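You operate a simulated robot arm through the tools that you are given. There is no shell and no other tool. Be economical: measure what you need, move in short steps, check, and stop when the job is done.

You are at the controls of a simulated robot arm. One attempt, no reset.

## Task
Take the white and green pad on the top of the trays table and put it away on the shelf under the long steel table. Then put the steel cup on top of the steel disc on the top of the tools table. Then take the orange pad and leave it on the middle shelf of the right steel shelving. Then open the chiller door, take the red bean tub on the shelf under the parts table and put it away on the lower shelf of the chiller and shut the door again. Then count the dough balls on the shelf under the parts table, then put as many of the small square cakes from the shelf under the parts table on the shelf under the tools table. Do these in the order given. Set down upright: steel cup, red bean tub.

The check looks at the end state, three seconds after you hand in, the way a careful person would. Anything else that was tipped, shoved, dropped, spilled or broken makes it a failure.

## Robot
A 7-joint arm with a two-finger gripper on a trunk, on a base that drives. Base frame: it is fixed to the floor where the robot stands at the start and does not move with it; the origin is under the middle of the robot, x ahead of it, y to its left, z up; the surface under the hand at the start is at about z = 0.8. Lengths are in m, angles in degrees, forces in N, time in s.
With the tool pointing down near the work surface it reaches from about 0.3 to 0.74 m from the robot's upright axis, wherever it stands. Its first joint turns from -166.0 to 166.0 degrees. Places, roughly: chiller door [1.2, -8.1, 1]; dough ball (5x5x4 cm) [0, -6.4, 0.5]; lower shelf of the chiller [1.2, -8.5, 0.6]; middle shelf of the right steel shelving [2, -7.5, 1]; orange pad (7x10x3 cm) [0, -5.2, 0.8]; red bean tub [0, -5.75, 0.5]; shelf under the long steel table [-6.9, 0.7, 0.2]; shelf under the tools table [-0.1, -4.8, 0.2]; small square cake (5x5x3 cm) [0, -6.2, 0.5]; steel cup (8x7x8 cm) [-1.9, -3.2, 0.5]; steel disc [0, -4.5, 0.75]; white and green pad (6x5x3 cm) [0.7, -0.1, 0.8]. Payload 2.94 kg.
The TCP is the grasp point between the finger pads, 0.03 m short of the fingertips. In the tool frame z runs along the fingers and y along their closing line. The gripper opens to 0.138 m. The gripper's body begins 0.109 m behind the TCP.
Orientation is that of the tool frame in the base frame, as a unit quaternion [w, x, y, z]. With the fingers straight down and closing along the base's y, the tool's x points along the base's -x, its y along +y and its z along -z.

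## Interface
- The arm moves only by the tool send_rows. Its argument "targets" is a list of rows, each an object (a shift or turn left out is 0, a gripper value left out holds the last) with "turn": the turn, a rotation vector about the base's x, y, z in degrees, a list of three; "dp": the shift along the base's x, y, z in m, a list of three; "claw": the gripper command, from -1 (fully open) to 1 (shut), values between in proportion. In form: [{"turn": [wx, wy, wz], "dp": [x, y, z], "claw": claw}, ...]. A call has 1 to 10 rows; each row shifts and turns the commanded pose from where the row before left it. A row lasts 0.2 s, in which the tool goes at most 0.05 m and 8.6 degrees; a call with a longer step from one row to the next is refused whole, and so is a gripper value outside its range. A pose out of reach is approached as far as the arm can. The call stops where the force on the tool passes 40 N (or 10 N more than at its start, if that is more) or the arm is blocked; 0.2 s more then pass. Each finger halts on what it meets, pressing with about 26 N; the grip force reading is that of the motor and also rises with nothing between the fingers. The clock runs only during rows and for 0.2 s after the last one: add rows that do not move to give the fingers time. It gives the time, the measured TCP pose, the force on the tool (base axes), the opening and the grip force at its end, in the units of the frame above (readings bear some noise), with the torque about the TCP (base axes, N m) and any sound that the robot's microphone picked up, and new pictures: "views" is both (left out), scene, wrist or none.
- Cameras (640 x 400 px; columns grow to the right, rows downward): "scene" is now at [0.007, 0.1197, 1.5025]; the picture's right is [-0.19, -0.98, 0.00], its down [-0.62, 0.12, -0.77] and it looks along [0.76, -0.14, -0.63] (base axes); focal length 285 px, centre (320, 200). "wrist" rides on the gripper at [0.071, 0.019, -0.146] in the tool frame; the picture's right is [-0.26, 0.97, 0.00], its down [-0.85, -0.23, -0.48] and it looks along [-0.46, -0.12, 0.88] (tool axes); focal length 280 px, centre (320, 200). There is no depth. A picture from a camera that has moved, and an enlarged one, comes with that camera's place and axes in the base frame and with its lens.
- lift_body(by): slides the trunk up (or, below 0, down) by that many m; the arm and the scene camera ride with it, the base frame stays. It gives what a move gives, with no picture.
- drive_base(legs): drives the robot by 1 to 6 legs, each [ahead, left, turn to the left] in m, m and degrees, along the robot's own axes; the way and the turn of a leg run together, so that a leg with both is an arc; at most 1.5 m and 180 degrees a leg. The arm and the cameras ride along, it lands a little off, and it stops where it bumps. It gives what a move gives, and a new picture of the scene camera.
- head_to(pan, tilt): turns the head with the scene camera to pan (to the left, within 86 degrees either way) and tilt (down, from -29 to 69), counted from straight ahead of the robot. It gives what a move gives, and a new picture of the scene camera.
- enlarge(camera, box): a new picture of the part [left, top, right, bottom] of that camera's present view, enlarged. It takes no simulated time.
- hand_in(): hands the job in; it is judged then, once.

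Go step by step. Nothing tells you exact positions but the pictures and the camera data: compare them with the known pose of the tool, close in by small moves and look again before you grip or let go. The budget is 207 turns and 260 pictures, counting those below and the enlarged ones. Unless the task says otherwise, let go and move clear before handing in.

The tools are called after "Call:" as name(argument=value, ...) on one line, values as JSON. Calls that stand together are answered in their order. send_rows: Moves the arm, as the interface text tells. Its arguments: {"type":"object","properties":{"targets":{"type":"array","items":{"type":"object","properties":{"turn":{"type":"array","items":{"type":"number"}},"dp":{"type":"array","items":{"type":"number"}},"claw":{"type":"number"}}}},"views":{"type":"string","enum":["both","scene","wrist","none"]}},"required":["targets"]} The other tools are called the same way: lift_body (by) slides the trunk up or down; drive_base (legs) drives the base; head_to (pan, tilt) turns the head that bears the scene camera; enlarge (camera, box) takes an enlarged picture of a part of a camera's view; hand_in () hands the job in.

At the start:

```text
clock: 0.0
eef_pos: [0.4309, -0.0431, 1.099]
orientation: [0.0, 0.0, 1.0, 0.0]
wrist_force: [-0.6, 0.3, 0.3]
moment: [-0.02, 0.01, -0.03]
grip_width: 0.138
gripper_force: 0.0
trunk travel left (down, up): [-0.35, 0.104]
robot x, y, heading: [0.0021, -0.0025, 0.2]
head pan, tilt: [-10.7, 39.4]
```

scene: 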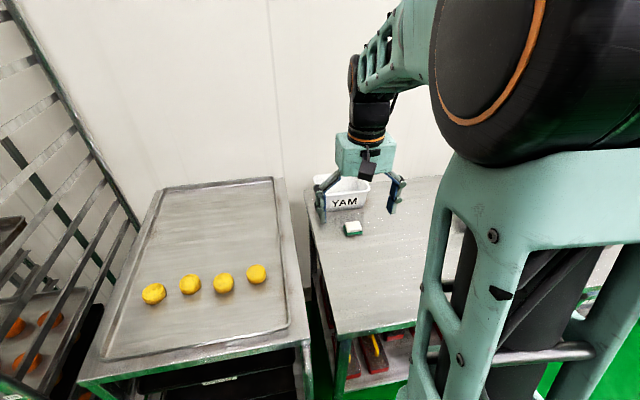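
wrist: 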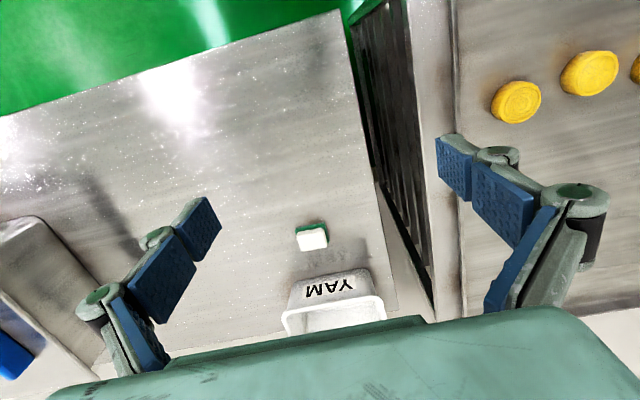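

The pad works out at about (0.663, -0.117), in front of the YAM tub, in both cameras. I'll move above it and take a closer look.

Call:
send_rows(targets=[{"dp": [0.029, -0.009, -0.02]}, {"dp": [0.029, -0.009, -0.02]}, {"dp": [0.029, -0.009, -0.02]}, {"dp": [0.029, -0.009, -0.02]}, {"dp": [0.029, -0.009, -0.02]}, {"dp": [0.029, -0.009, -0.02]}, {"dp": [0.029, -0.01, -0.02]}, {"dp": [0.029, -0.01, -0.02]}])

Call:
enlarge(camera="scene", box=[260, 150, 460, 275])

```text
clock: 1.8
eef_pos: [0.662, -0.1158, 0.939]
orientation: [0.0, 0.0, 1.0, 0.0]
wrist_force: [-0.1, 0.3, -0.1]
moment: [-0.03, -0.02, 0.01]
grip_width: 0.1381
gripper_force: 0.1
trunk travel left (down, up): [-0.35, 0.104]
robot x, y, heading: [-0.0002, -0.0002, 0.1]
head pan, tilt: [-10.7, 39.4]
camera scene: at [0.0076, 0.1195, 1.5026], right [-0.19, -0.98, 0.0], down [-0.62, 0.12, -0.77], along [0.76, -0.14, -0.63], focal length 285 px, centre (320, 200)
camera wrist: at [0.5921, -0.0971, 1.0848], right [0.26, 0.96, 0.0], down [0.85, -0.23, 0.48], along [0.46, -0.12, -0.88], focal length 280 px, centre (320, 200)
```

scene: 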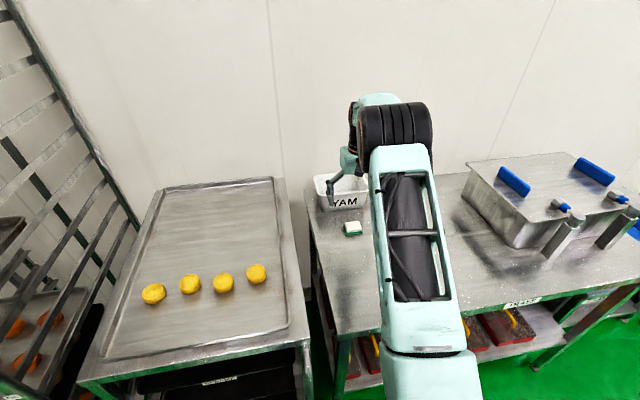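
wrist: 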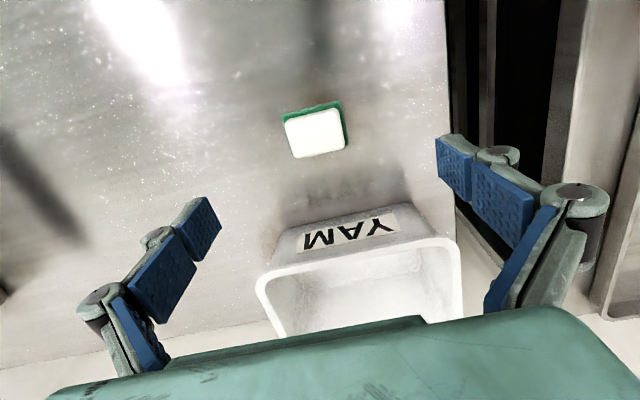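

```text
3.20 times, centred on (360, 212) of scene
camera zoom: at [0.0076, 0.1195, 1.5026], right [-0.19, -0.98, 0.0], down [-0.62, 0.12, -0.77], along [0.76, -0.14, -0.63], focal length 911 px, centre (192, 160)
```

zoom: 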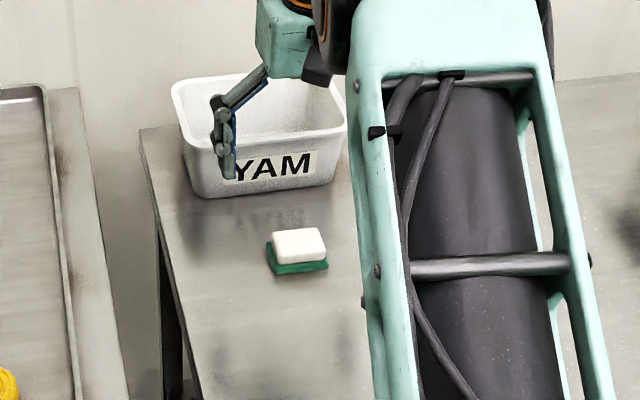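

The pad lines up with the base axes and is at about (0.656, -0.117). I'm going straight down around it.

Call:
send_rows(targets=[{"dp": [-0.005, -0.001, -0.03]}, {"dp": [0, 0, -0.03]}, {"dp": [0, 0, -0.03]}, {"dp": [0, 0, -0.01]}, {}])

```text
clock: 3.0
eef_pos: [0.6587, -0.1178, 0.8407]
orientation: [0.0, 0.0, 1.0, 0.0]
wrist_force: [-0.2, 0.0, 0.0]
moment: [0.01, 0.0, 0.0]
grip_width: 0.1378
gripper_force: 0.0
trunk travel left (down, up): [-0.35, 0.104]
robot x, y, heading: [-0.0, -0.002, -0.0]
head pan, tilt: [-10.7, 39.4]
camera scene: at [0.007, 0.1197, 1.5025], right [-0.19, -0.98, 0.0], down [-0.62, 0.12, -0.77], along [0.76, -0.14, -0.63], focal length 285 px, centre (320, 200)
camera wrist: at [0.5884, -0.0995, 0.9859], right [0.26, 0.96, 0.0], down [0.85, -0.23, 0.48], along [0.46, -0.12, -0.88], focal length 280 px, centre (320, 200)
```

scene: 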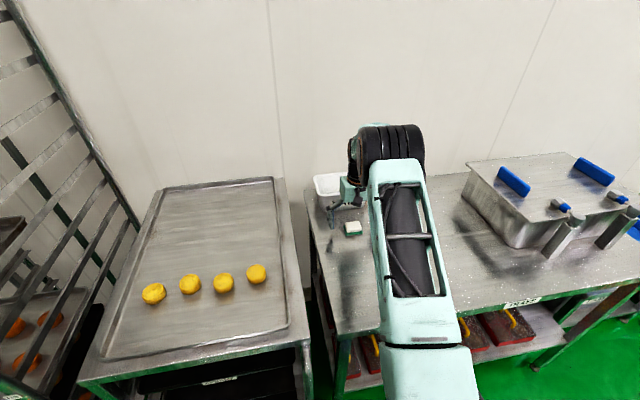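
wrist: 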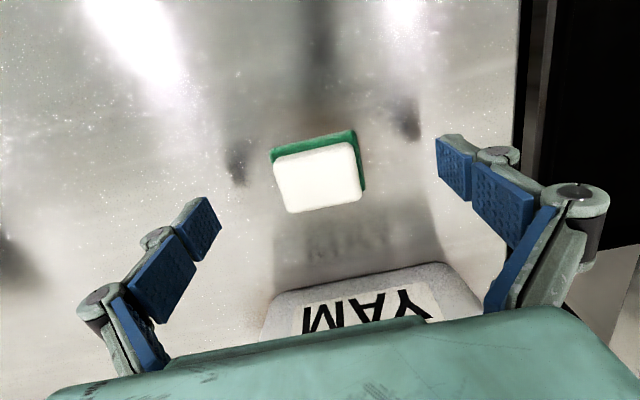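

The pad is centred between the fingers. I'm easing down a bit more, then closing.

Call:
send_rows(targets=[{"dp": [-0.003, 0, -0.008]}, {"dp": [0, 0, -0.006]}, {"dp": [0, 0, -0.004]}, {}], views="wrist")

```text
clock: 4.0
eef_pos: [0.6551, -0.1171, 0.8218]
orientation: [0.0, 0.001, 1.0, 0.0]
wrist_force: [0.6, 0.2, 0.1]
moment: [-0.02, -0.01, 0.0]
grip_width: 0.138
gripper_force: 0.1
trunk travel left (down, up): [-0.35, 0.104]
robot x, y, heading: [0.0013, -0.0001, 0.0]
head pan, tilt: [-10.7, 39.4]
camera wrist: at [0.5851, -0.0983, 0.9675], right [0.26, 0.96, 0.0], down [0.85, -0.23, 0.48], along [0.46, -0.12, -0.88], focal length 280 px, centre (320, 200)
```

wrist: 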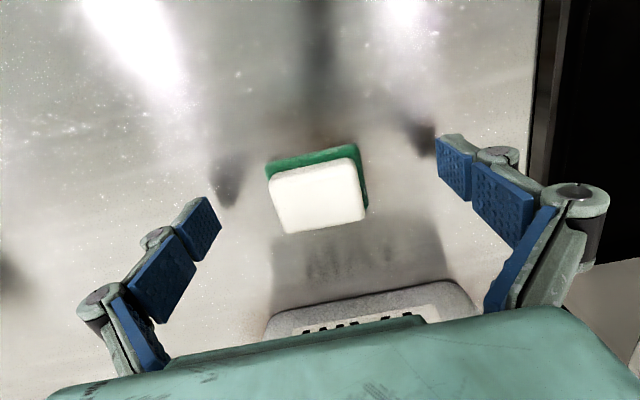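

The fingertips now overlap most of the pad's height, so I'm closing.

Call:
send_rows(targets=[{"dp": [0, 0, -0.003], "claw": 1}, {"claw": 1}, {"claw": 1}, {"claw": 1}, {"claw": 1}], views="wrist")

```text
clock: 4.8
eef_pos: [0.6588, -0.1157, 0.8295]
orientation: [0.008, 0.0, 1.0, 0.001]
wrist_force: [-4.6, 2.4, 22.0]
moment: [0.29, 0.45, 0.0]
grip_width: 0.0588
gripper_force: 35.2
trunk travel left (down, up): [-0.35, 0.104]
robot x, y, heading: [-0.0018, 0.0005, -0.0]
head pan, tilt: [-10.7, 39.4]
stopped in row 4: the force on the tool passed its limit at 43 N (the readings are from after the stop); the commanded pose is now the measured one
camera wrist: at [0.5863, -0.0971, 0.9728], right [0.26, 0.97, 0.0], down [0.84, -0.23, 0.49], along [0.47, -0.12, -0.87], focal length 280 px, centre (320, 200)
```

wrist: 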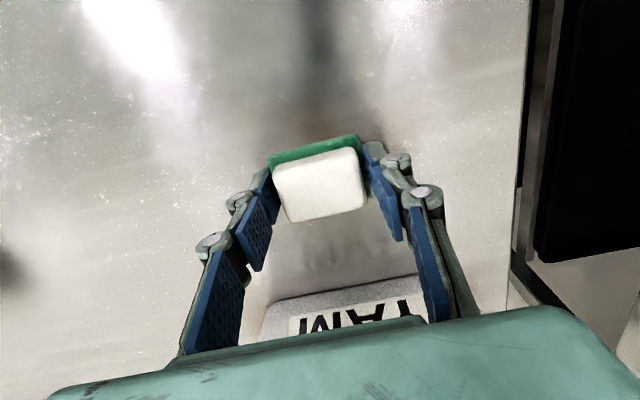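

I have the pad, at 59 mm wide. Closing the fingers lengthens them about 1 cm, and they touched the table, so I'm lifting.

Call:
send_rows(targets=[{"dp": [0, 0, 0.01], "claw": 1}, {"dp": [0, 0, 0.03]}, {"dp": [0, 0, 0.04]}, {"dp": [0, 0, 0.04]}, {"dp": [-0.04, 0, 0.03]}, {"dp": [-0.05, 0, 0]}, {"dp": [-0.05, 0, 0]}, {"dp": [-0.05, 0, 0]}, {"dp": [-0.04, 0.02, 0]}])

Call:
head_to(pan=80, tilt=20)

Call:
head_to(pan=-80, tilt=20)

```text
clock: 6.8
eef_pos: [0.4278, -0.0965, 0.9751]
orientation: [0.004, -0.001, 1.0, 0.0]
wrist_force: [-0.4, -0.8, -0.7]
moment: [-0.01, 0.03, -0.01]
grip_width: 0.0588
gripper_force: 26.3
trunk travel left (down, up): [-0.35, 0.104]
robot x, y, heading: [0.0016, -0.0004, 0.2]
head pan, tilt: [-10.7, 39.4]
camera scene: at [0.0065, 0.1199, 1.5025], right [-0.19, -0.98, 0.0], down [-0.62, 0.12, -0.77], along [0.76, -0.14, -0.63], focal length 285 px, centre (320, 200)
camera wrist: at [0.3559, -0.0772, 1.1199], right [0.26, 0.97, 0.0], down [0.84, -0.23, 0.49], along [0.47, -0.12, -0.87], focal length 280 px, centre (320, 200)
```

scene: 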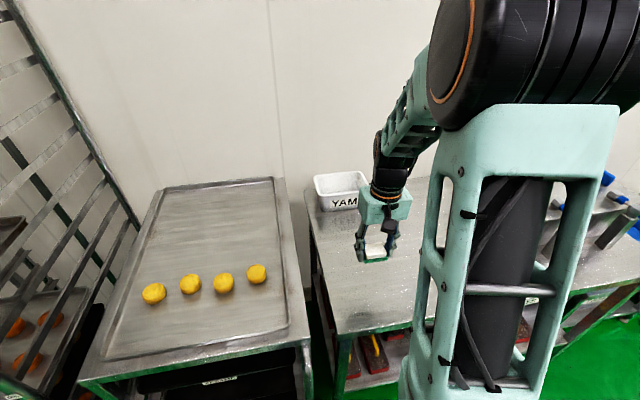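
wrist: 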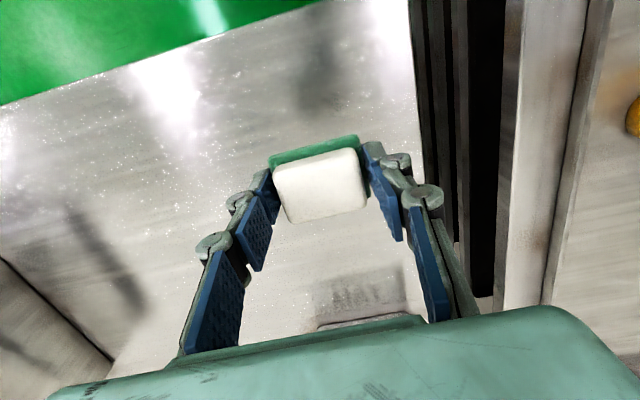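

```text
clock: 8.5
eef_pos: [0.4294, -0.0983, 0.9753]
orientation: [0.005, -0.001, 1.0, 0.0]
wrist_force: [-0.1, 0.0, -0.1]
moment: [0.03, 0.0, -0.01]
grip_width: 0.0591
gripper_force: 25.4
trunk travel left (down, up): [-0.35, 0.104]
robot x, y, heading: [-0.002, -0.0011, 0.1]
head pan, tilt: [80.0, 20.0]
camera scene: at [-0.0607, 0.2273, 1.533], right [0.98, -0.17, 0.0], down [-0.06, -0.34, -0.94], along [0.16, 0.93, -0.34], focal length 285 px, centre (320, 200)
```

scene: 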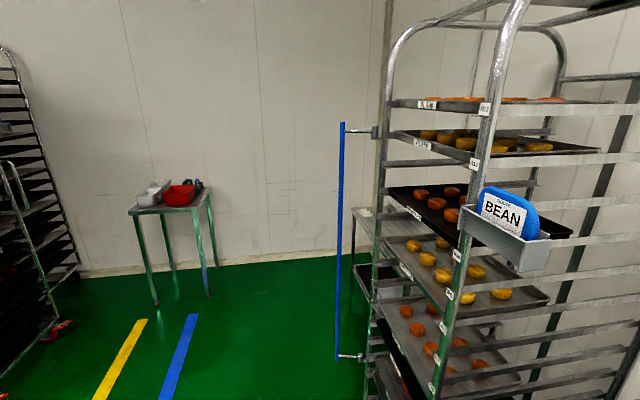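

```text
clock: 10.9
eef_pos: [0.429, -0.0954, 0.9764]
orientation: [0.005, -0.002, 1.0, 0.0]
wrist_force: [0.0, -0.5, 0.1]
moment: [0.01, -0.01, 0.0]
grip_width: 0.0589
gripper_force: 26.2
trunk travel left (down, up): [-0.35, 0.104]
robot x, y, heading: [0.0012, 0.0033, 0.4]
head pan, tilt: [-80.0, 20.0]
camera scene: at [-0.0607, 0.0439, 1.533], right [-0.98, -0.17, 0.0], down [-0.06, 0.34, -0.94], along [0.16, -0.93, -0.34], focal length 285 px, centre (320, 200)
```

scene: 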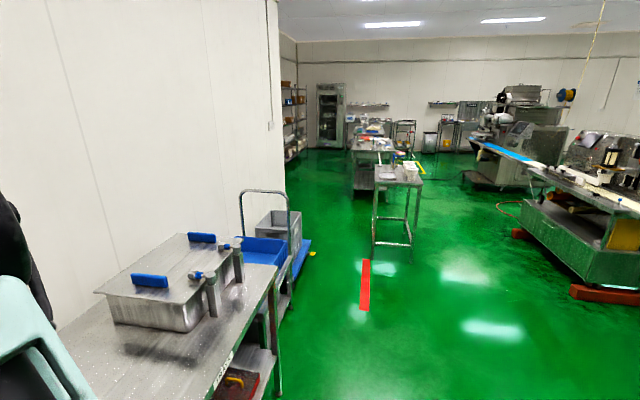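

The pad is in hand. The long table is behind me at about (-6.9, 0.7), so I'm backing off and turning to look.

Call:
drive_base(legs=[[-0.5, 0, 0], [0, 0, -90], [0, 0, -90]])

Call:
head_to(pan=0, tilt=15)

```text
clock: 21.4
eef_pos: [-0.927, 0.0801, 0.9758]
orientation: [0.0, 1.0, 0.019, -0.005]
wrist_force: [0.2, -0.6, -0.3]
moment: [0.0, -0.02, -0.04]
grip_width: 0.0589
gripper_force: 25.8
trunk travel left (down, up): [-0.35, 0.104]
robot x, y, heading: [-0.4937, 0.0018, -177.7]
head pan, tilt: [-80.0, 20.0]
camera scene: at [-0.4265, -0.0406, 1.533], right [0.98, 0.21, 0.0], down [0.07, -0.33, -0.94], along [-0.2, 0.92, -0.34], focal length 285 px, centre (320, 200)
```

scene: 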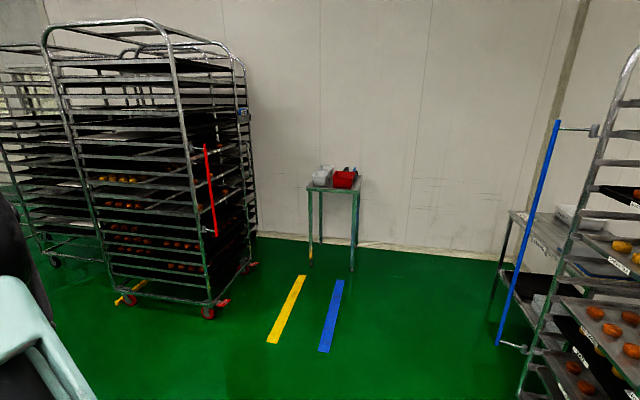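

```text
clock: 23.0
eef_pos: [-0.9283, 0.0806, 0.9755]
orientation: [0.0, 1.0, 0.019, -0.004]
wrist_force: [0.3, -0.7, -1.2]
moment: [0.0, -0.01, 0.02]
grip_width: 0.0589
gripper_force: 25.8
trunk travel left (down, up): [-0.35, 0.104]
robot x, y, heading: [-0.4976, 0.0026, -177.8]
head pan, tilt: [0.0, 15.0]
camera scene: at [-0.5002, -0.1351, 1.5411], right [-0.04, 1.0, 0.0], down [0.26, 0.01, -0.97], along [-0.97, -0.04, -0.26], focal length 285 px, centre (320, 200)
```

scene: 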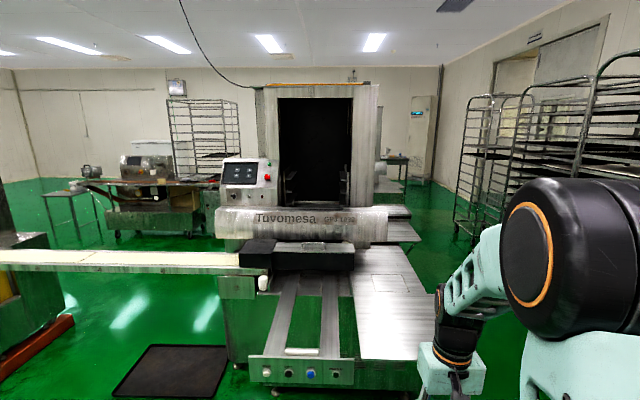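

A machine blocks the straight way, and the long table should be behind it around column 370. I'm zooming in on the passage to its right.

Call:
enlarge(camera="scene", box=[340, 80, 560, 300])

Call:
head_to(pan=-35, tilt=30)

```text
1.82 times, centred on (450, 190) of scene
camera zoom: at [-0.5002, -0.1351, 1.5411], right [-0.04, 1.0, 0.0], down [0.26, 0.01, -0.97], along [-0.97, -0.04, -0.26], focal length 518 px, centre (84, 218)
```

zoom: 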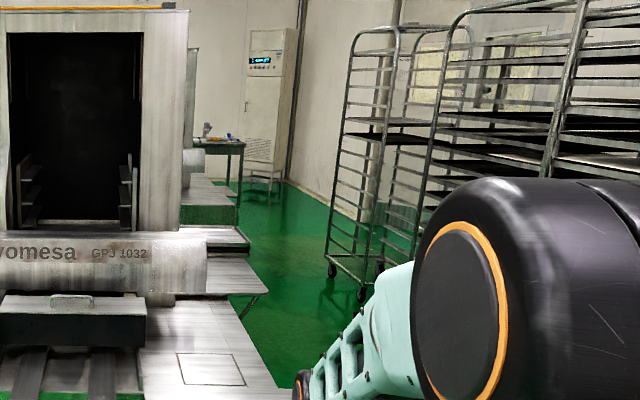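

```text
clock: 24.0
eef_pos: [-0.9283, 0.0801, 0.9763]
orientation: [0.001, 1.0, 0.02, -0.006]
wrist_force: [0.4, -0.9, -0.1]
moment: [-0.01, -0.01, -0.01]
grip_width: 0.0591
gripper_force: 26.3
trunk travel left (down, up): [-0.35, 0.104]
robot x, y, heading: [-0.4972, -0.0022, -178.0]
head pan, tilt: [-35.0, 30.0]
camera scene: at [-0.4829, -0.0827, 1.517], right [0.54, 0.84, 0.0], down [0.42, -0.27, -0.87], along [-0.73, 0.47, -0.5], focal length 285 px, centre (320, 200)
```

scene: 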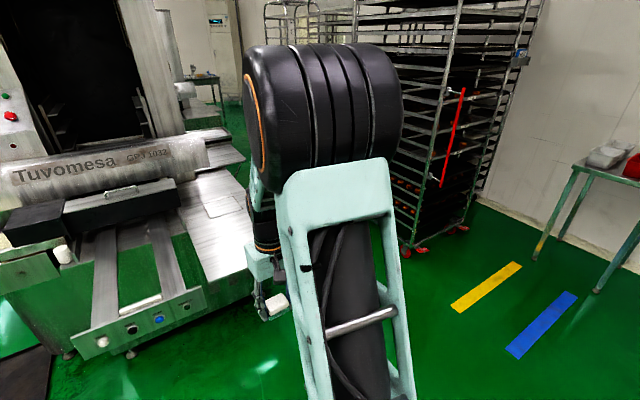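

There's a passage between the machine (y < 0.4) and the racks (y > 1.5), and the table should be at the end of it. I'm sidestepping to y ≈ 0.95 and driving partway.

Call:
drive_base(legs=[[0.2, -0.95, -2], [1.2, 0, 0]])

Call:
head_to(pan=10, tilt=20)

```text
clock: 38.4
eef_pos: [-2.3259, 1.0396, 0.9754]
orientation: [0.0, 1.0, 0.009, -0.006]
wrist_force: [-0.2, -0.3, -0.5]
moment: [0.0, 0.01, 0.01]
grip_width: 0.0589
gripper_force: 25.9
trunk travel left (down, up): [-0.35, 0.104]
robot x, y, heading: [-1.8938, 0.9559, -178.9]
head pan, tilt: [-35.0, 30.0]
camera scene: at [-1.8852, 0.8701, 1.5169], right [0.56, 0.83, 0.0], down [0.41, -0.28, -0.87], along [-0.72, 0.48, -0.5], focal length 285 px, centre (320, 200)
```

scene: 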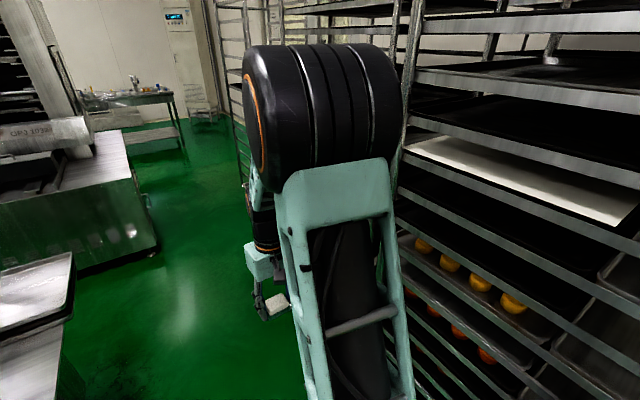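

```text
clock: 39.5
eef_pos: [-2.3264, 1.0393, 0.9762]
orientation: [-0.001, 1.0, 0.009, -0.007]
wrist_force: [0.3, 0.3, 0.0]
moment: [0.01, 0.0, -0.01]
grip_width: 0.0588
gripper_force: 25.7
trunk travel left (down, up): [-0.35, 0.104]
robot x, y, heading: [-1.8937, 0.9525, -178.9]
head pan, tilt: [10.0, 20.0]
camera scene: at [-1.9014, 0.8018, 1.533], right [-0.19, 0.98, 0.0], down [0.34, 0.07, -0.94], along [-0.92, -0.18, -0.34], focal length 285 px, centre (320, 200)
```

scene: 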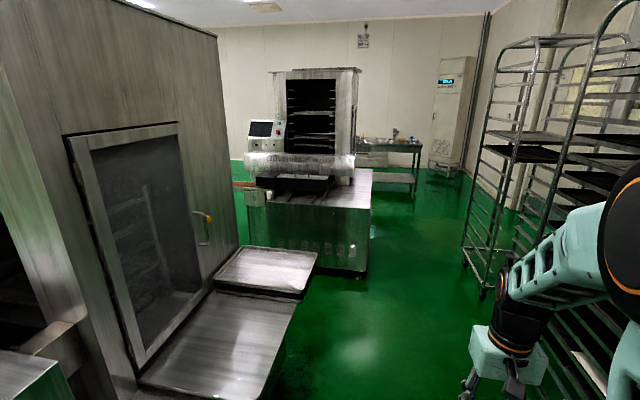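

The second machine's corner is at about (-4.15, 0.78) and the racks are at y ≈ 1.75, so I'm driving down the passage at y ≈ 1.25.

Call:
drive_base(legs=[[1.4, -0.27, -1], [1.4, 0, 0]])

Call:
head_to(pan=15, tilt=25)

```text
clock: 53.2
eef_pos: [-5.1176, 1.3187, 0.9764]
orientation: [0.0, 1.0, -0.005, -0.006]
wrist_force: [-0.5, -1.2, 0.0]
moment: [-0.02, 0.02, -0.02]
grip_width: 0.0589
gripper_force: 26.0
trunk travel left (down, up): [-0.35, 0.104]
robot x, y, heading: [-4.6935, 1.2235, 179.3]
head pan, tilt: [10.0, 20.0]
camera scene: at [-4.7016, 1.0666, 1.533], right [-0.16, 0.99, 0.0], down [0.34, 0.06, -0.94], along [-0.93, -0.15, -0.34], focal length 285 px, centre (320, 200)
```

scene: 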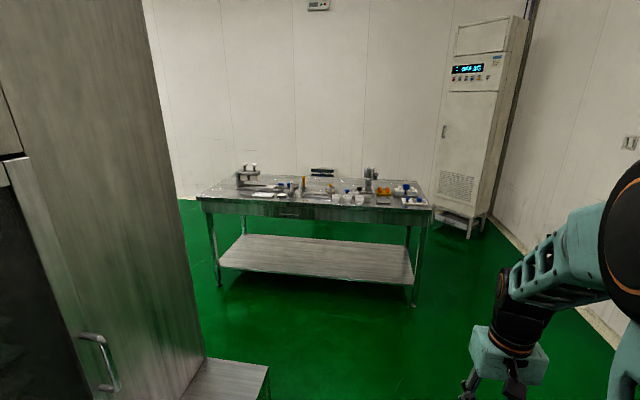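

```text
clock: 53.8
eef_pos: [-5.118, 1.3181, 0.976]
orientation: [-0.001, 1.0, -0.005, -0.005]
wrist_force: [0.7, -0.3, -1.0]
moment: [0.02, 0.02, 0.02]
grip_width: 0.0588
gripper_force: 25.8
trunk travel left (down, up): [-0.35, 0.104]
robot x, y, heading: [-4.6908, 1.2159, 179.3]
head pan, tilt: [15.0, 25.0]
camera scene: at [-4.6989, 1.0589, 1.5249], right [-0.25, 0.97, 0.0], down [0.41, 0.1, -0.91], along [-0.88, -0.22, -0.42], focal length 285 px, centre (320, 200)
```

scene: 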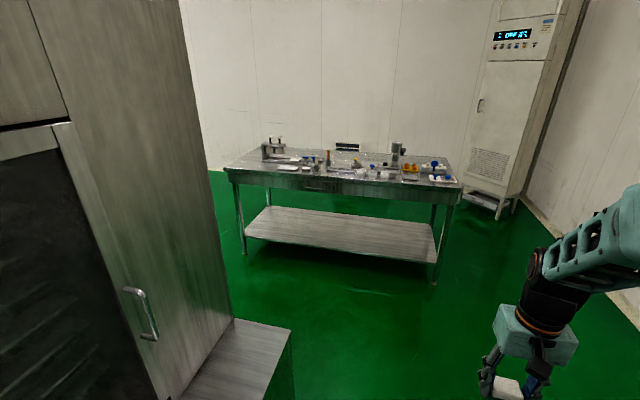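

The long table stands clear: front edge at x ≈ -6.58, y from -0.1 to 1.5, shelf at z ≈ 0.2. I'm driving closer and lowering the trunk before I reach in.

Call:
drive_base(legs=[[0.95, 0.08, 0.7]])

Call:
lift_body(by=-0.35)

Call:
head_to(pan=15, tilt=35)

```text
clock: 58.8
eef_pos: [-6.0572, 1.2437, 0.9757]
orientation: [0.0, 1.0, -0.002, -0.005]
wrist_force: [0.2, -0.1, -0.5]
moment: [-0.01, 0.02, 0.05]
grip_width: 0.0587
gripper_force: 26.1
trunk travel left (down, up): [-0.35, 0.104]
robot x, y, heading: [-5.6282, 1.1475, 179.8]
head pan, tilt: [15.0, 25.0]
camera scene: at [-5.6357, 0.9861, 1.5249], right [-0.25, 0.97, 0.0], down [0.41, 0.11, -0.91], along [-0.88, -0.23, -0.42], focal length 285 px, centre (320, 200)
```

scene: 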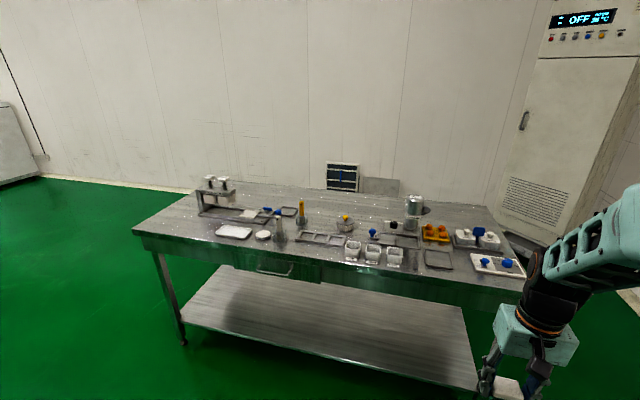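

```text
clock: 62.2
eef_pos: [-6.0574, 1.2434, 0.6262]
orientation: [0.0, 1.0, -0.002, -0.006]
wrist_force: [-0.1, 0.0, -0.6]
moment: [0.03, 0.01, 0.03]
grip_width: 0.0591
gripper_force: 25.9
trunk travel left (down, up): [0.0, 0.454]
robot x, y, heading: [-5.6298, 1.1453, 179.7]
head pan, tilt: [15.0, 25.0]
```

```text
clock: 62.9
eef_pos: [-6.057, 1.2427, 0.6265]
orientation: [0.0, 1.0, -0.002, -0.005]
wrist_force: [0.1, -0.4, -0.7]
moment: [0.01, 0.03, -0.04]
grip_width: 0.0587
gripper_force: 26.4
trunk travel left (down, up): [0.0, 0.454]
robot x, y, heading: [-5.6294, 1.1488, 179.7]
head pan, tilt: [15.0, 35.0]
camera scene: at [-5.6317, 0.9871, 1.1592], right [-0.25, 0.97, 0.0], down [0.55, 0.15, -0.82], along [-0.79, -0.21, -0.57], focal length 285 px, centre (320, 200)
```

scene: 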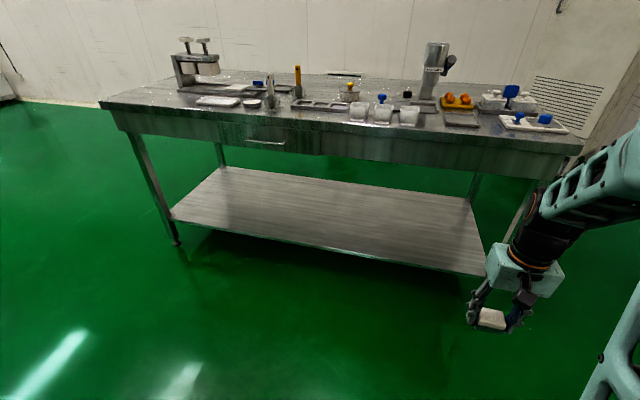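

I have clear geometry here. I'm tilting the tool 30° forward, lowering it, and checking reach.

Call:
send_rows(targets=[{"turn": [0, 7.5, 0], "dp": [-0.03, -0.02, -0.02]}, {"turn": [0, 7.5, 0], "dp": [-0.03, -0.02, -0.02]}, {"turn": [0, 7.5, 0], "dp": [-0.03, -0.02, -0.02]}, {"turn": [0, 7.5, 0], "dp": [-0.03, -0.02, -0.03]}, {"dp": [-0.01, 0, -0.045]}, {"dp": [-0.01, 0, -0.045]}, {"dp": [0, 0, -0.045]}, {"dp": [0, 0, -0.045]}, {"dp": [0, 0, -0.04]}])

```text
clock: 64.9
eef_pos: [-6.1978, 1.1624, 0.3146]
orientation: [0.0, 0.964, -0.001, -0.265]
wrist_force: [0.5, -0.1, 0.3]
moment: [-0.01, -0.02, 0.02]
grip_width: 0.0589
gripper_force: 25.6
trunk travel left (down, up): [0.0, 0.454]
robot x, y, heading: [-5.6291, 1.1445, 180.0]
head pan, tilt: [15.0, 35.0]
camera scene: at [-5.6314, 0.9871, 1.1592], right [-0.25, 0.97, 0.0], down [0.55, 0.15, -0.82], along [-0.79, -0.21, -0.57], focal length 285 px, centre (320, 200)
camera wrist: at [-6.0631, 1.1433, 0.4027], right [-0.23, -0.96, 0.14], down [-0.49, 0.23, 0.84], along [-0.84, 0.13, -0.52], focal length 280 px, centre (320, 200)
```

scene: 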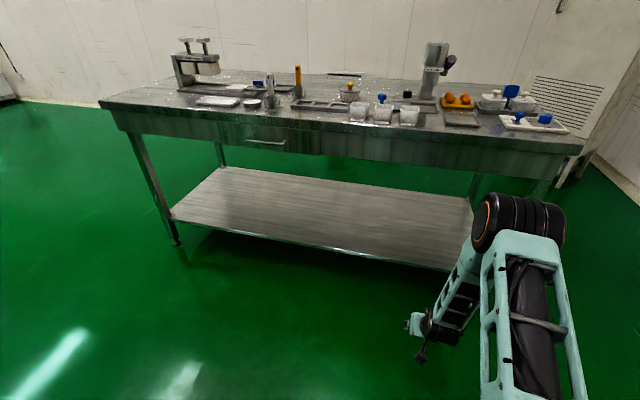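
wrist: 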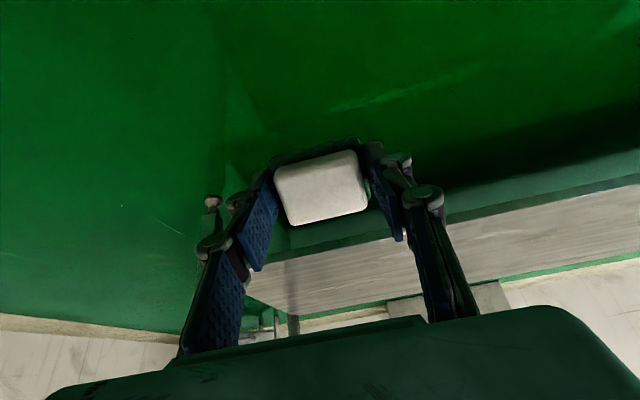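

Reach is fine, but the forearm would come close to the table edge, so I'm tilting 15° more and then driving in 0.38 m.

Call:
send_rows(targets=[{"turn": [0, 7.5, 0]}, {"turn": [0, 7.5, 0]}, {}], views="none")

Call:
drive_base(legs=[[0.38, 0, 0]])

Call:
head_to(pan=-10, tilt=50)

```text
clock: 65.7
eef_pos: [-6.1968, 1.1619, 0.3144]
orientation: [0.001, 0.922, -0.002, -0.388]
wrist_force: [0.8, 0.6, -1.0]
moment: [0.04, -0.04, -0.03]
grip_width: 0.0589
gripper_force: 25.9
trunk travel left (down, up): [0.0, 0.454]
robot x, y, heading: [-5.6311, 1.1467, 179.4]
head pan, tilt: [15.0, 35.0]
```

```text
clock: 68.1
eef_pos: [-6.5803, 1.1652, 0.3142]
orientation: [0.001, 0.922, -0.002, -0.388]
wrist_force: [0.4, 0.3, -0.7]
moment: [-0.03, -0.01, 0.01]
grip_width: 0.0591
gripper_force: 26.6
trunk travel left (down, up): [0.0, 0.454]
robot x, y, heading: [-6.0087, 1.1479, 179.9]
head pan, tilt: [15.0, 35.0]
camera scene: at [-6.0137, 0.989, 1.1591], right [-0.25, 0.97, 0.0], down [0.55, 0.15, -0.82], along [-0.79, -0.21, -0.57], focal length 285 px, centre (320, 200)
```

scene: 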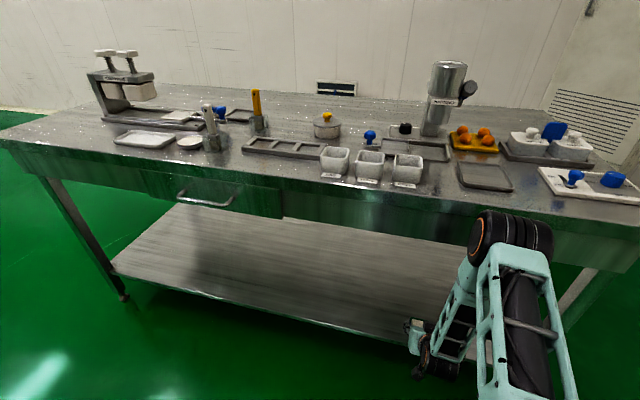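

```text
clock: 69.0
eef_pos: [-6.579, 1.1649, 0.3154]
orientation: [0.002, 0.922, -0.002, -0.388]
wrist_force: [-0.1, 0.2, -0.5]
moment: [-0.02, 0.0, 0.0]
grip_width: 0.0589
gripper_force: 25.7
trunk travel left (down, up): [0.0, 0.454]
robot x, y, heading: [-6.0127, 1.1438, 179.7]
head pan, tilt: [-10.0, 50.0]
camera scene: at [-6.0044, 1.025, 1.1374], right [0.18, 0.98, 0.0], down [0.75, -0.14, -0.64], along [-0.63, 0.11, -0.77], focal length 285 px, centre (320, 200)
```

scene: 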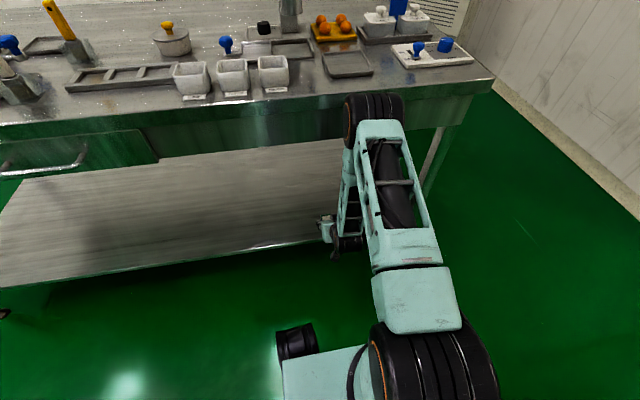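

The elbow is about 10 cm short of the table edge. I'm moving in and down a little at a time.

Call:
send_rows(targets=[{"turn": [0, 5, 0], "dp": [-0.03, 0, -0.015]}, {"dp": [-0.03, 0, -0.015]}, {"dp": [-0.02, 0, -0.015]}, {}])

```text
clock: 70.0
eef_pos: [-6.6602, 1.1658, 0.269]
orientation: [0.001, 0.904, -0.002, -0.427]
wrist_force: [-0.6, 0.3, -1.2]
moment: [-0.02, 0.02, 0.01]
grip_width: 0.0589
gripper_force: 26.4
trunk travel left (down, up): [0.0, 0.454]
robot x, y, heading: [-6.0101, 1.1478, 179.6]
head pan, tilt: [-10.0, 50.0]
camera scene: at [-6.0044, 1.0251, 1.1374], right [0.18, 0.98, 0.0], down [0.75, -0.14, -0.64], along [-0.63, 0.11, -0.77], focal length 285 px, centre (320, 200)
camera wrist: at [-6.5016, 1.1456, 0.3065], right [-0.17, -0.96, 0.21], down [-0.17, 0.23, 0.96], along [-0.97, 0.13, -0.2], focal length 280 px, centre (320, 200)
```

scene: 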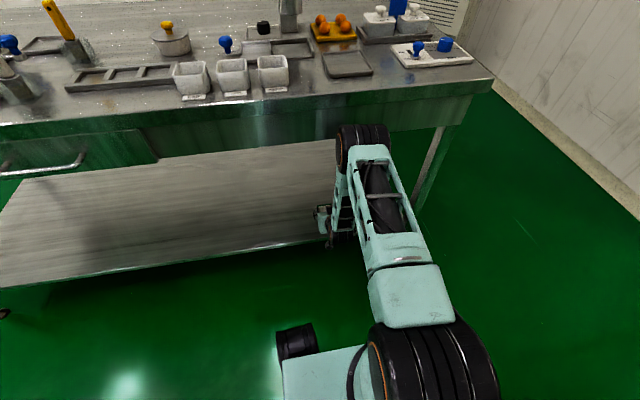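
wrist: 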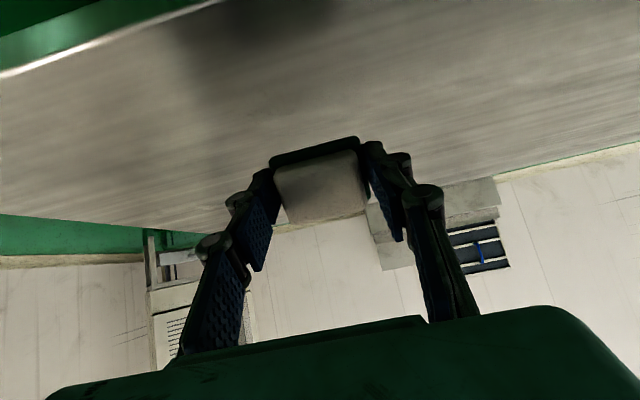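

The pad is now over the shelf, about 6 cm past its edge. I'm going down to about 5 mm above it.

Call:
send_rows(targets=[{"dp": [-0.015, 0, -0.008]}, {"dp": [-0.005, 0, -0.008]}, {"dp": [0, 0, -0.006]}, {}])

```text
clock: 71.0
eef_pos: [-6.6801, 1.1649, 0.2492]
orientation: [0.001, 0.904, -0.002, -0.427]
wrist_force: [-0.2, 0.6, 0.4]
moment: [0.0, 0.0, -0.02]
grip_width: 0.0591
gripper_force: 26.2
trunk travel left (down, up): [0.0, 0.454]
robot x, y, heading: [-6.0137, 1.1459, 179.6]
head pan, tilt: [-10.0, 50.0]
camera scene: at [-6.0044, 1.0251, 1.1374], right [0.18, 0.98, 0.0], down [0.75, -0.14, -0.64], along [-0.63, 0.11, -0.77], focal length 285 px, centre (320, 200)
camera wrist: at [-6.5216, 1.1445, 0.2851], right [-0.17, -0.96, 0.21], down [-0.17, 0.23, 0.96], along [-0.97, 0.13, -0.2], focal length 280 px, centre (320, 200)
```

scene: 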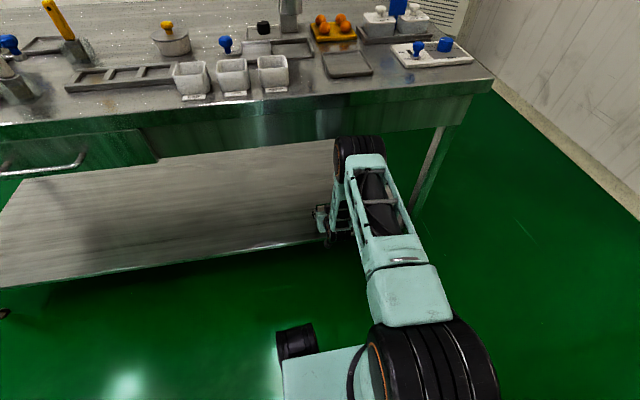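
wrist: 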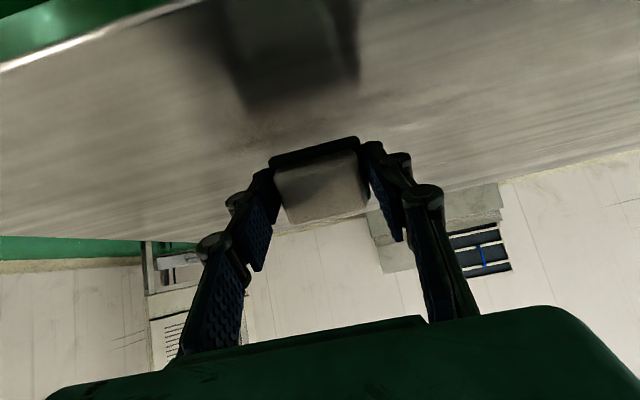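

The shadow shows a small gap still. I'm easing down to touch, then opening slowly.

Call:
send_rows(targets=[{"dp": [0, 0, -0.004]}, {"dp": [0, 0, -0.003]}, {"dp": [0, 0, -0.003]}, {"claw": 0.1}, {"claw": 0.0}, {"claw": -0.3}, {"claw": -0.5}, {"claw": -0.5}], views="wrist")

```text
clock: 72.8
eef_pos: [-6.6806, 1.1647, 0.236]
orientation: [0.0, 0.904, -0.003, -0.427]
wrist_force: [1.1, -0.7, -0.6]
moment: [0.02, -0.02, -0.01]
grip_width: 0.1035
gripper_force: 0.0
trunk travel left (down, up): [0.0, 0.454]
robot x, y, heading: [-6.0122, 1.1435, 179.7]
head pan, tilt: [-10.0, 50.0]
camera wrist: at [-6.522, 1.1441, 0.2742], right [-0.17, -0.96, 0.21], down [-0.17, 0.23, 0.96], along [-0.97, 0.13, -0.2], focal length 280 px, centre (320, 200)
```

wrist: 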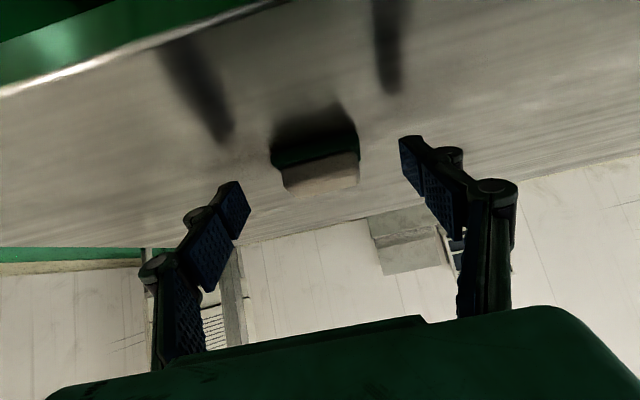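

The pad is lying flat on the shelf. I'm pulling back out, driving back and raising the trunk.

Call:
send_rows(targets=[{"dp": [0.03, 0, 0.02], "claw": -0.5}, {"dp": [0.03, 0, 0.03]}, {"dp": [0.03, 0, 0.02]}, {}], views="wrist")

Call:
drive_base(legs=[[-0.5, 0, 0]])

```text
clock: 73.8
eef_pos: [-6.5885, 1.1641, 0.308]
orientation: [0.001, 0.904, -0.002, -0.428]
wrist_force: [0.1, -0.3, 0.0]
moment: [0.0, 0.01, 0.0]
grip_width: 0.1036
gripper_force: 0.1
trunk travel left (down, up): [0.0, 0.454]
robot x, y, heading: [-6.0126, 1.1511, 179.6]
head pan, tilt: [-10.0, 50.0]
camera wrist: at [-6.4312, 1.1449, 0.3444], right [-0.17, -0.96, 0.21], down [-0.17, 0.23, 0.96], along [-0.97, 0.13, -0.2], focal length 280 px, centre (320, 200)
```

wrist: 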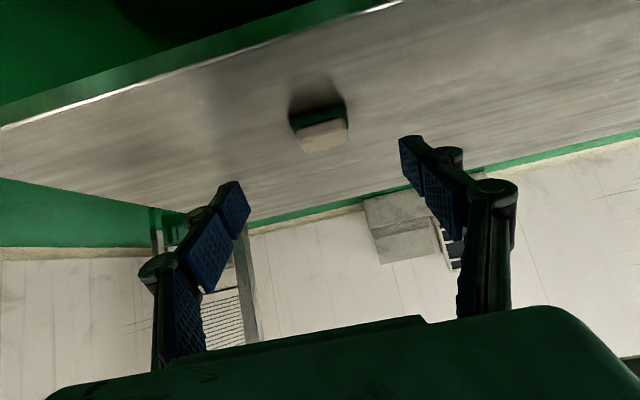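

```text
clock: 76.7
eef_pos: [-6.0982, 1.1614, 0.3072]
orientation: [0.001, 0.904, 0.0, -0.427]
wrist_force: [0.2, -0.5, 0.0]
moment: [0.03, 0.01, -0.01]
grip_width: 0.1033
gripper_force: 0.0
trunk travel left (down, up): [0.0, 0.454]
robot x, y, heading: [-5.5176, 1.1435, -180.1]
head pan, tilt: [-10.0, 50.0]
camera scene: at [-5.512, 1.024, 1.1374], right [0.17, 0.98, 0.0], down [0.75, -0.13, -0.64], along [-0.63, 0.11, -0.77], focal length 285 px, centre (320, 200)
```

scene: 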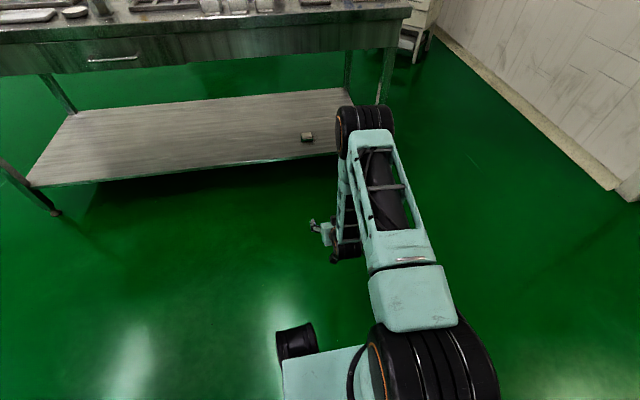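

Task one is done. I'm folding the arm back up with the trunk raised, then reversing out along the same path.

Call:
send_rows(targets=[{"turn": [0, -8, 0], "dp": [0.03, 0, 0.03], "claw": -1}, {"turn": [0, -8, 0], "dp": [0.03, 0, 0.03]}, {"turn": [0, -8, 0], "dp": [0.03, 0, 0.03]}, {"turn": [0, -8, 0], "dp": [0.03, 0, 0.03]}, {"turn": [0, -8, 0], "dp": [0.02, 0, 0.03]}, {"turn": [0, -8, 0], "dp": [0.02, 0, 0.03]}, {"turn": [0, -2.5, 0], "dp": [0, 0, 0.04]}, {"dp": [0, 0, 0.04]}, {"dp": [0, 0, 0.04]}], views="none")

Call:
lift_body(by=0.35)

Call:
drive_base(legs=[[-1.4, -0.07, 0], [-0.9, 0, 0], [-1.4, 0.26, 0], [-1.35, 0, 0]])

```text
clock: 78.7
eef_pos: [-5.9377, 1.1624, 0.6068]
orientation: [0.002, 1.0, 0.0, -0.001]
wrist_force: [-0.6, -0.2, -0.3]
moment: [-0.03, 0.02, 0.04]
grip_width: 0.1382
gripper_force: 0.0
trunk travel left (down, up): [0.0, 0.454]
robot x, y, heading: [-5.516, 1.1433, -179.8]
head pan, tilt: [-10.0, 50.0]
```

```text
clock: 82.1
eef_pos: [-5.9372, 1.1613, 0.9555]
orientation: [0.002, 1.0, -0.001, -0.001]
wrist_force: [-0.4, -0.4, -0.5]
moment: [0.0, 0.01, 0.02]
grip_width: 0.1379
gripper_force: 0.0
trunk travel left (down, up): [-0.35, 0.104]
robot x, y, heading: [-5.5192, 1.1462, -179.7]
head pan, tilt: [-10.0, 50.0]
```

```text
clock: 106.6
eef_pos: [-0.8662, 1.0024, 0.9564]
orientation: [0.002, 1.0, 0.007, -0.001]
wrist_force: [-0.6, -0.9, 0.4]
moment: [-0.02, -0.01, 0.01]
grip_width: 0.138
gripper_force: 0.0
trunk travel left (down, up): [-0.35, 0.104]
robot x, y, heading: [-0.4465, 0.9946, -179.3]
head pan, tilt: [-10.0, 50.0]
camera scene: at [-0.4387, 0.8714, 1.4874], right [0.16, 0.99, 0.0], down [0.76, -0.12, -0.64], along [-0.63, 0.1, -0.77], focal length 285 px, centre (320, 200)
```

scene: 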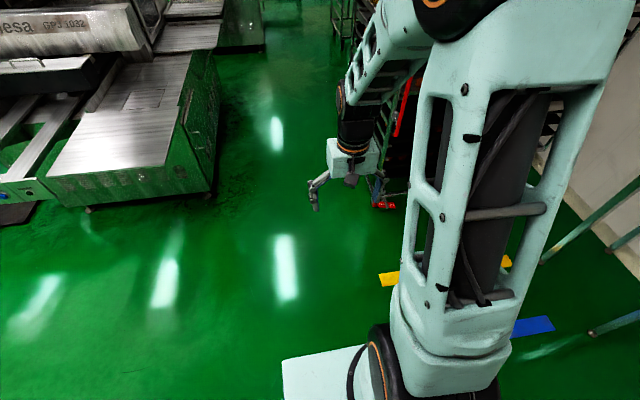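

I'm back by the start. Next I'm sidestepping to y ≈ 0, turning to face -y, and looking toward the cup.

Call:
drive_base(legs=[[0, 1.0, 0], [0, 0, 89]])

Call:
head_to(pan=-20, tilt=20)

```text
clock: 119.4
eef_pos: [-0.4659, -0.4133, 0.9572]
orientation: [0.002, 0.715, 0.699, 0.001]
wrist_force: [0.4, -0.5, 0.3]
moment: [0.0, 0.02, -0.02]
grip_width: 0.1379
gripper_force: 0.0
trunk travel left (down, up): [-0.35, 0.104]
robot x, y, heading: [-0.4413, 0.0052, -91.1]
head pan, tilt: [-10.0, 50.0]
camera scene: at [-0.3154, 0.007, 1.4874], right [-0.98, 0.19, 0.0], down [0.15, 0.75, -0.64], along [-0.12, -0.63, -0.77], focal length 285 px, centre (320, 200)
```

scene: 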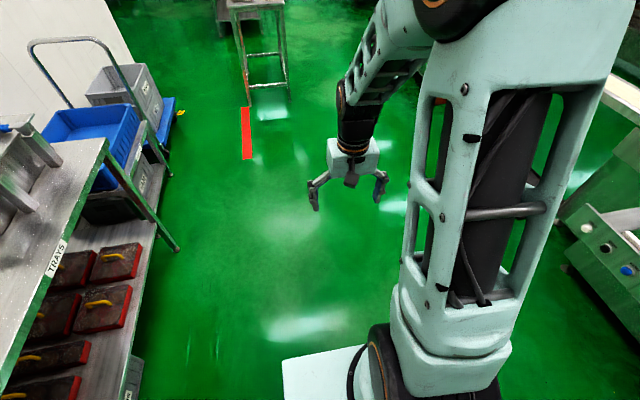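

```text
clock: 120.3
eef_pos: [-0.4656, -0.4144, 0.956]
orientation: [0.002, 0.715, 0.699, 0.001]
wrist_force: [0.3, -0.5, -0.4]
moment: [0.02, 0.01, -0.05]
grip_width: 0.1378
gripper_force: 0.0
trunk travel left (down, up): [-0.35, 0.104]
robot x, y, heading: [-0.4443, 0.0048, -91.2]
head pan, tilt: [-20.0, 20.0]
camera scene: at [-0.3341, -0.0043, 1.5329], right [-0.93, 0.36, 0.0], down [0.12, 0.32, -0.94], along [-0.34, -0.88, -0.34], focal length 285 px, centre (320, 200)
```

scene: 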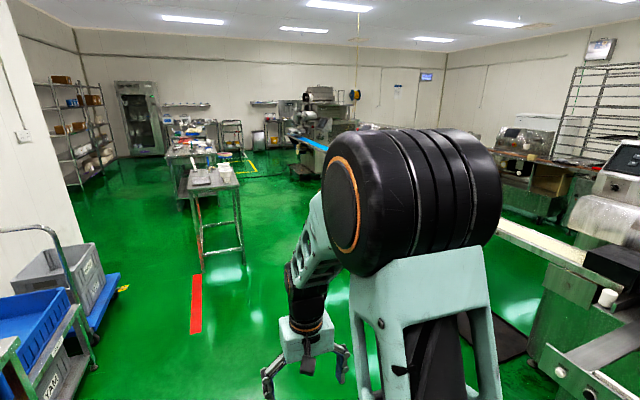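

The arm hides the cup's direction. I'm driving about 1.2 m forward and slightly right, then looking toward (-1.9, -3.2).

Call:
drive_base(legs=[[1.2, -0.25, 0]])

Call:
head_to(pan=-55, tilt=20)

```text
clock: 126.5
eef_pos: [-0.7014, -1.6139, 0.957]
orientation: [0.001, 0.701, 0.713, 0.0]
wrist_force: [-0.1, -0.8, -0.4]
moment: [-0.03, -0.01, -0.01]
grip_width: 0.1381
gripper_force: 0.0
trunk travel left (down, up): [-0.35, 0.104]
robot x, y, heading: [-0.689, -1.196, -88.6]
head pan, tilt: [-20.0, 20.0]
camera scene: at [-0.5852, -1.2009, 1.533], right [-0.95, 0.32, 0.0], down [0.11, 0.32, -0.94], along [-0.3, -0.89, -0.34], focal length 285 px, centre (320, 200)
```

scene: 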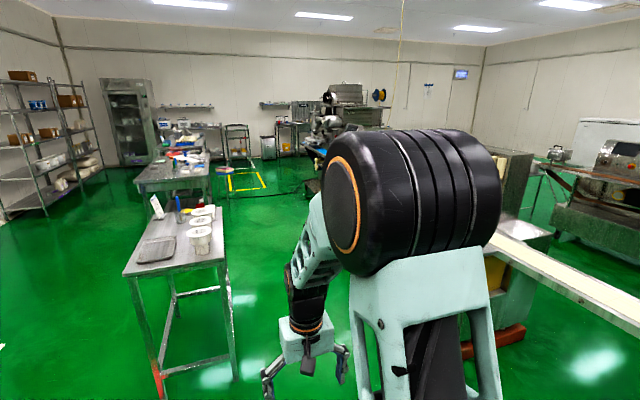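

```text
clock: 127.5
eef_pos: [-0.7003, -1.615, 0.9576]
orientation: [0.002, 0.701, 0.713, 0.0]
wrist_force: [-0.6, 0.5, 0.0]
moment: [0.01, -0.03, -0.02]
grip_width: 0.1382
gripper_force: 0.0
trunk travel left (down, up): [-0.35, 0.104]
robot x, y, heading: [-0.6897, -1.194, -89.0]
head pan, tilt: [-55.0, 20.0]
camera scene: at [-0.6302, -1.1677, 1.533], right [-0.59, 0.81, 0.0], down [0.28, 0.2, -0.94], along [-0.76, -0.55, -0.34], focal length 285 px, centre (320, 200)
```

scene: 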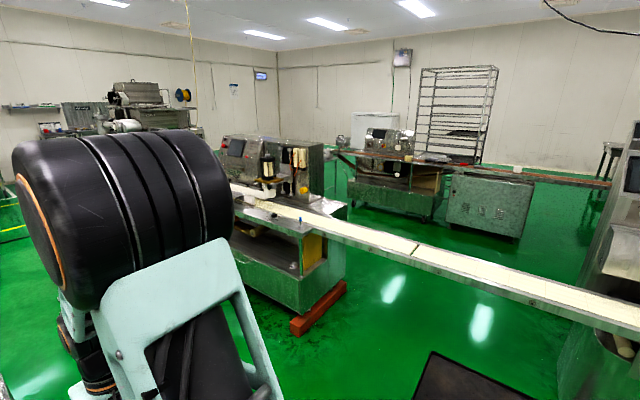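

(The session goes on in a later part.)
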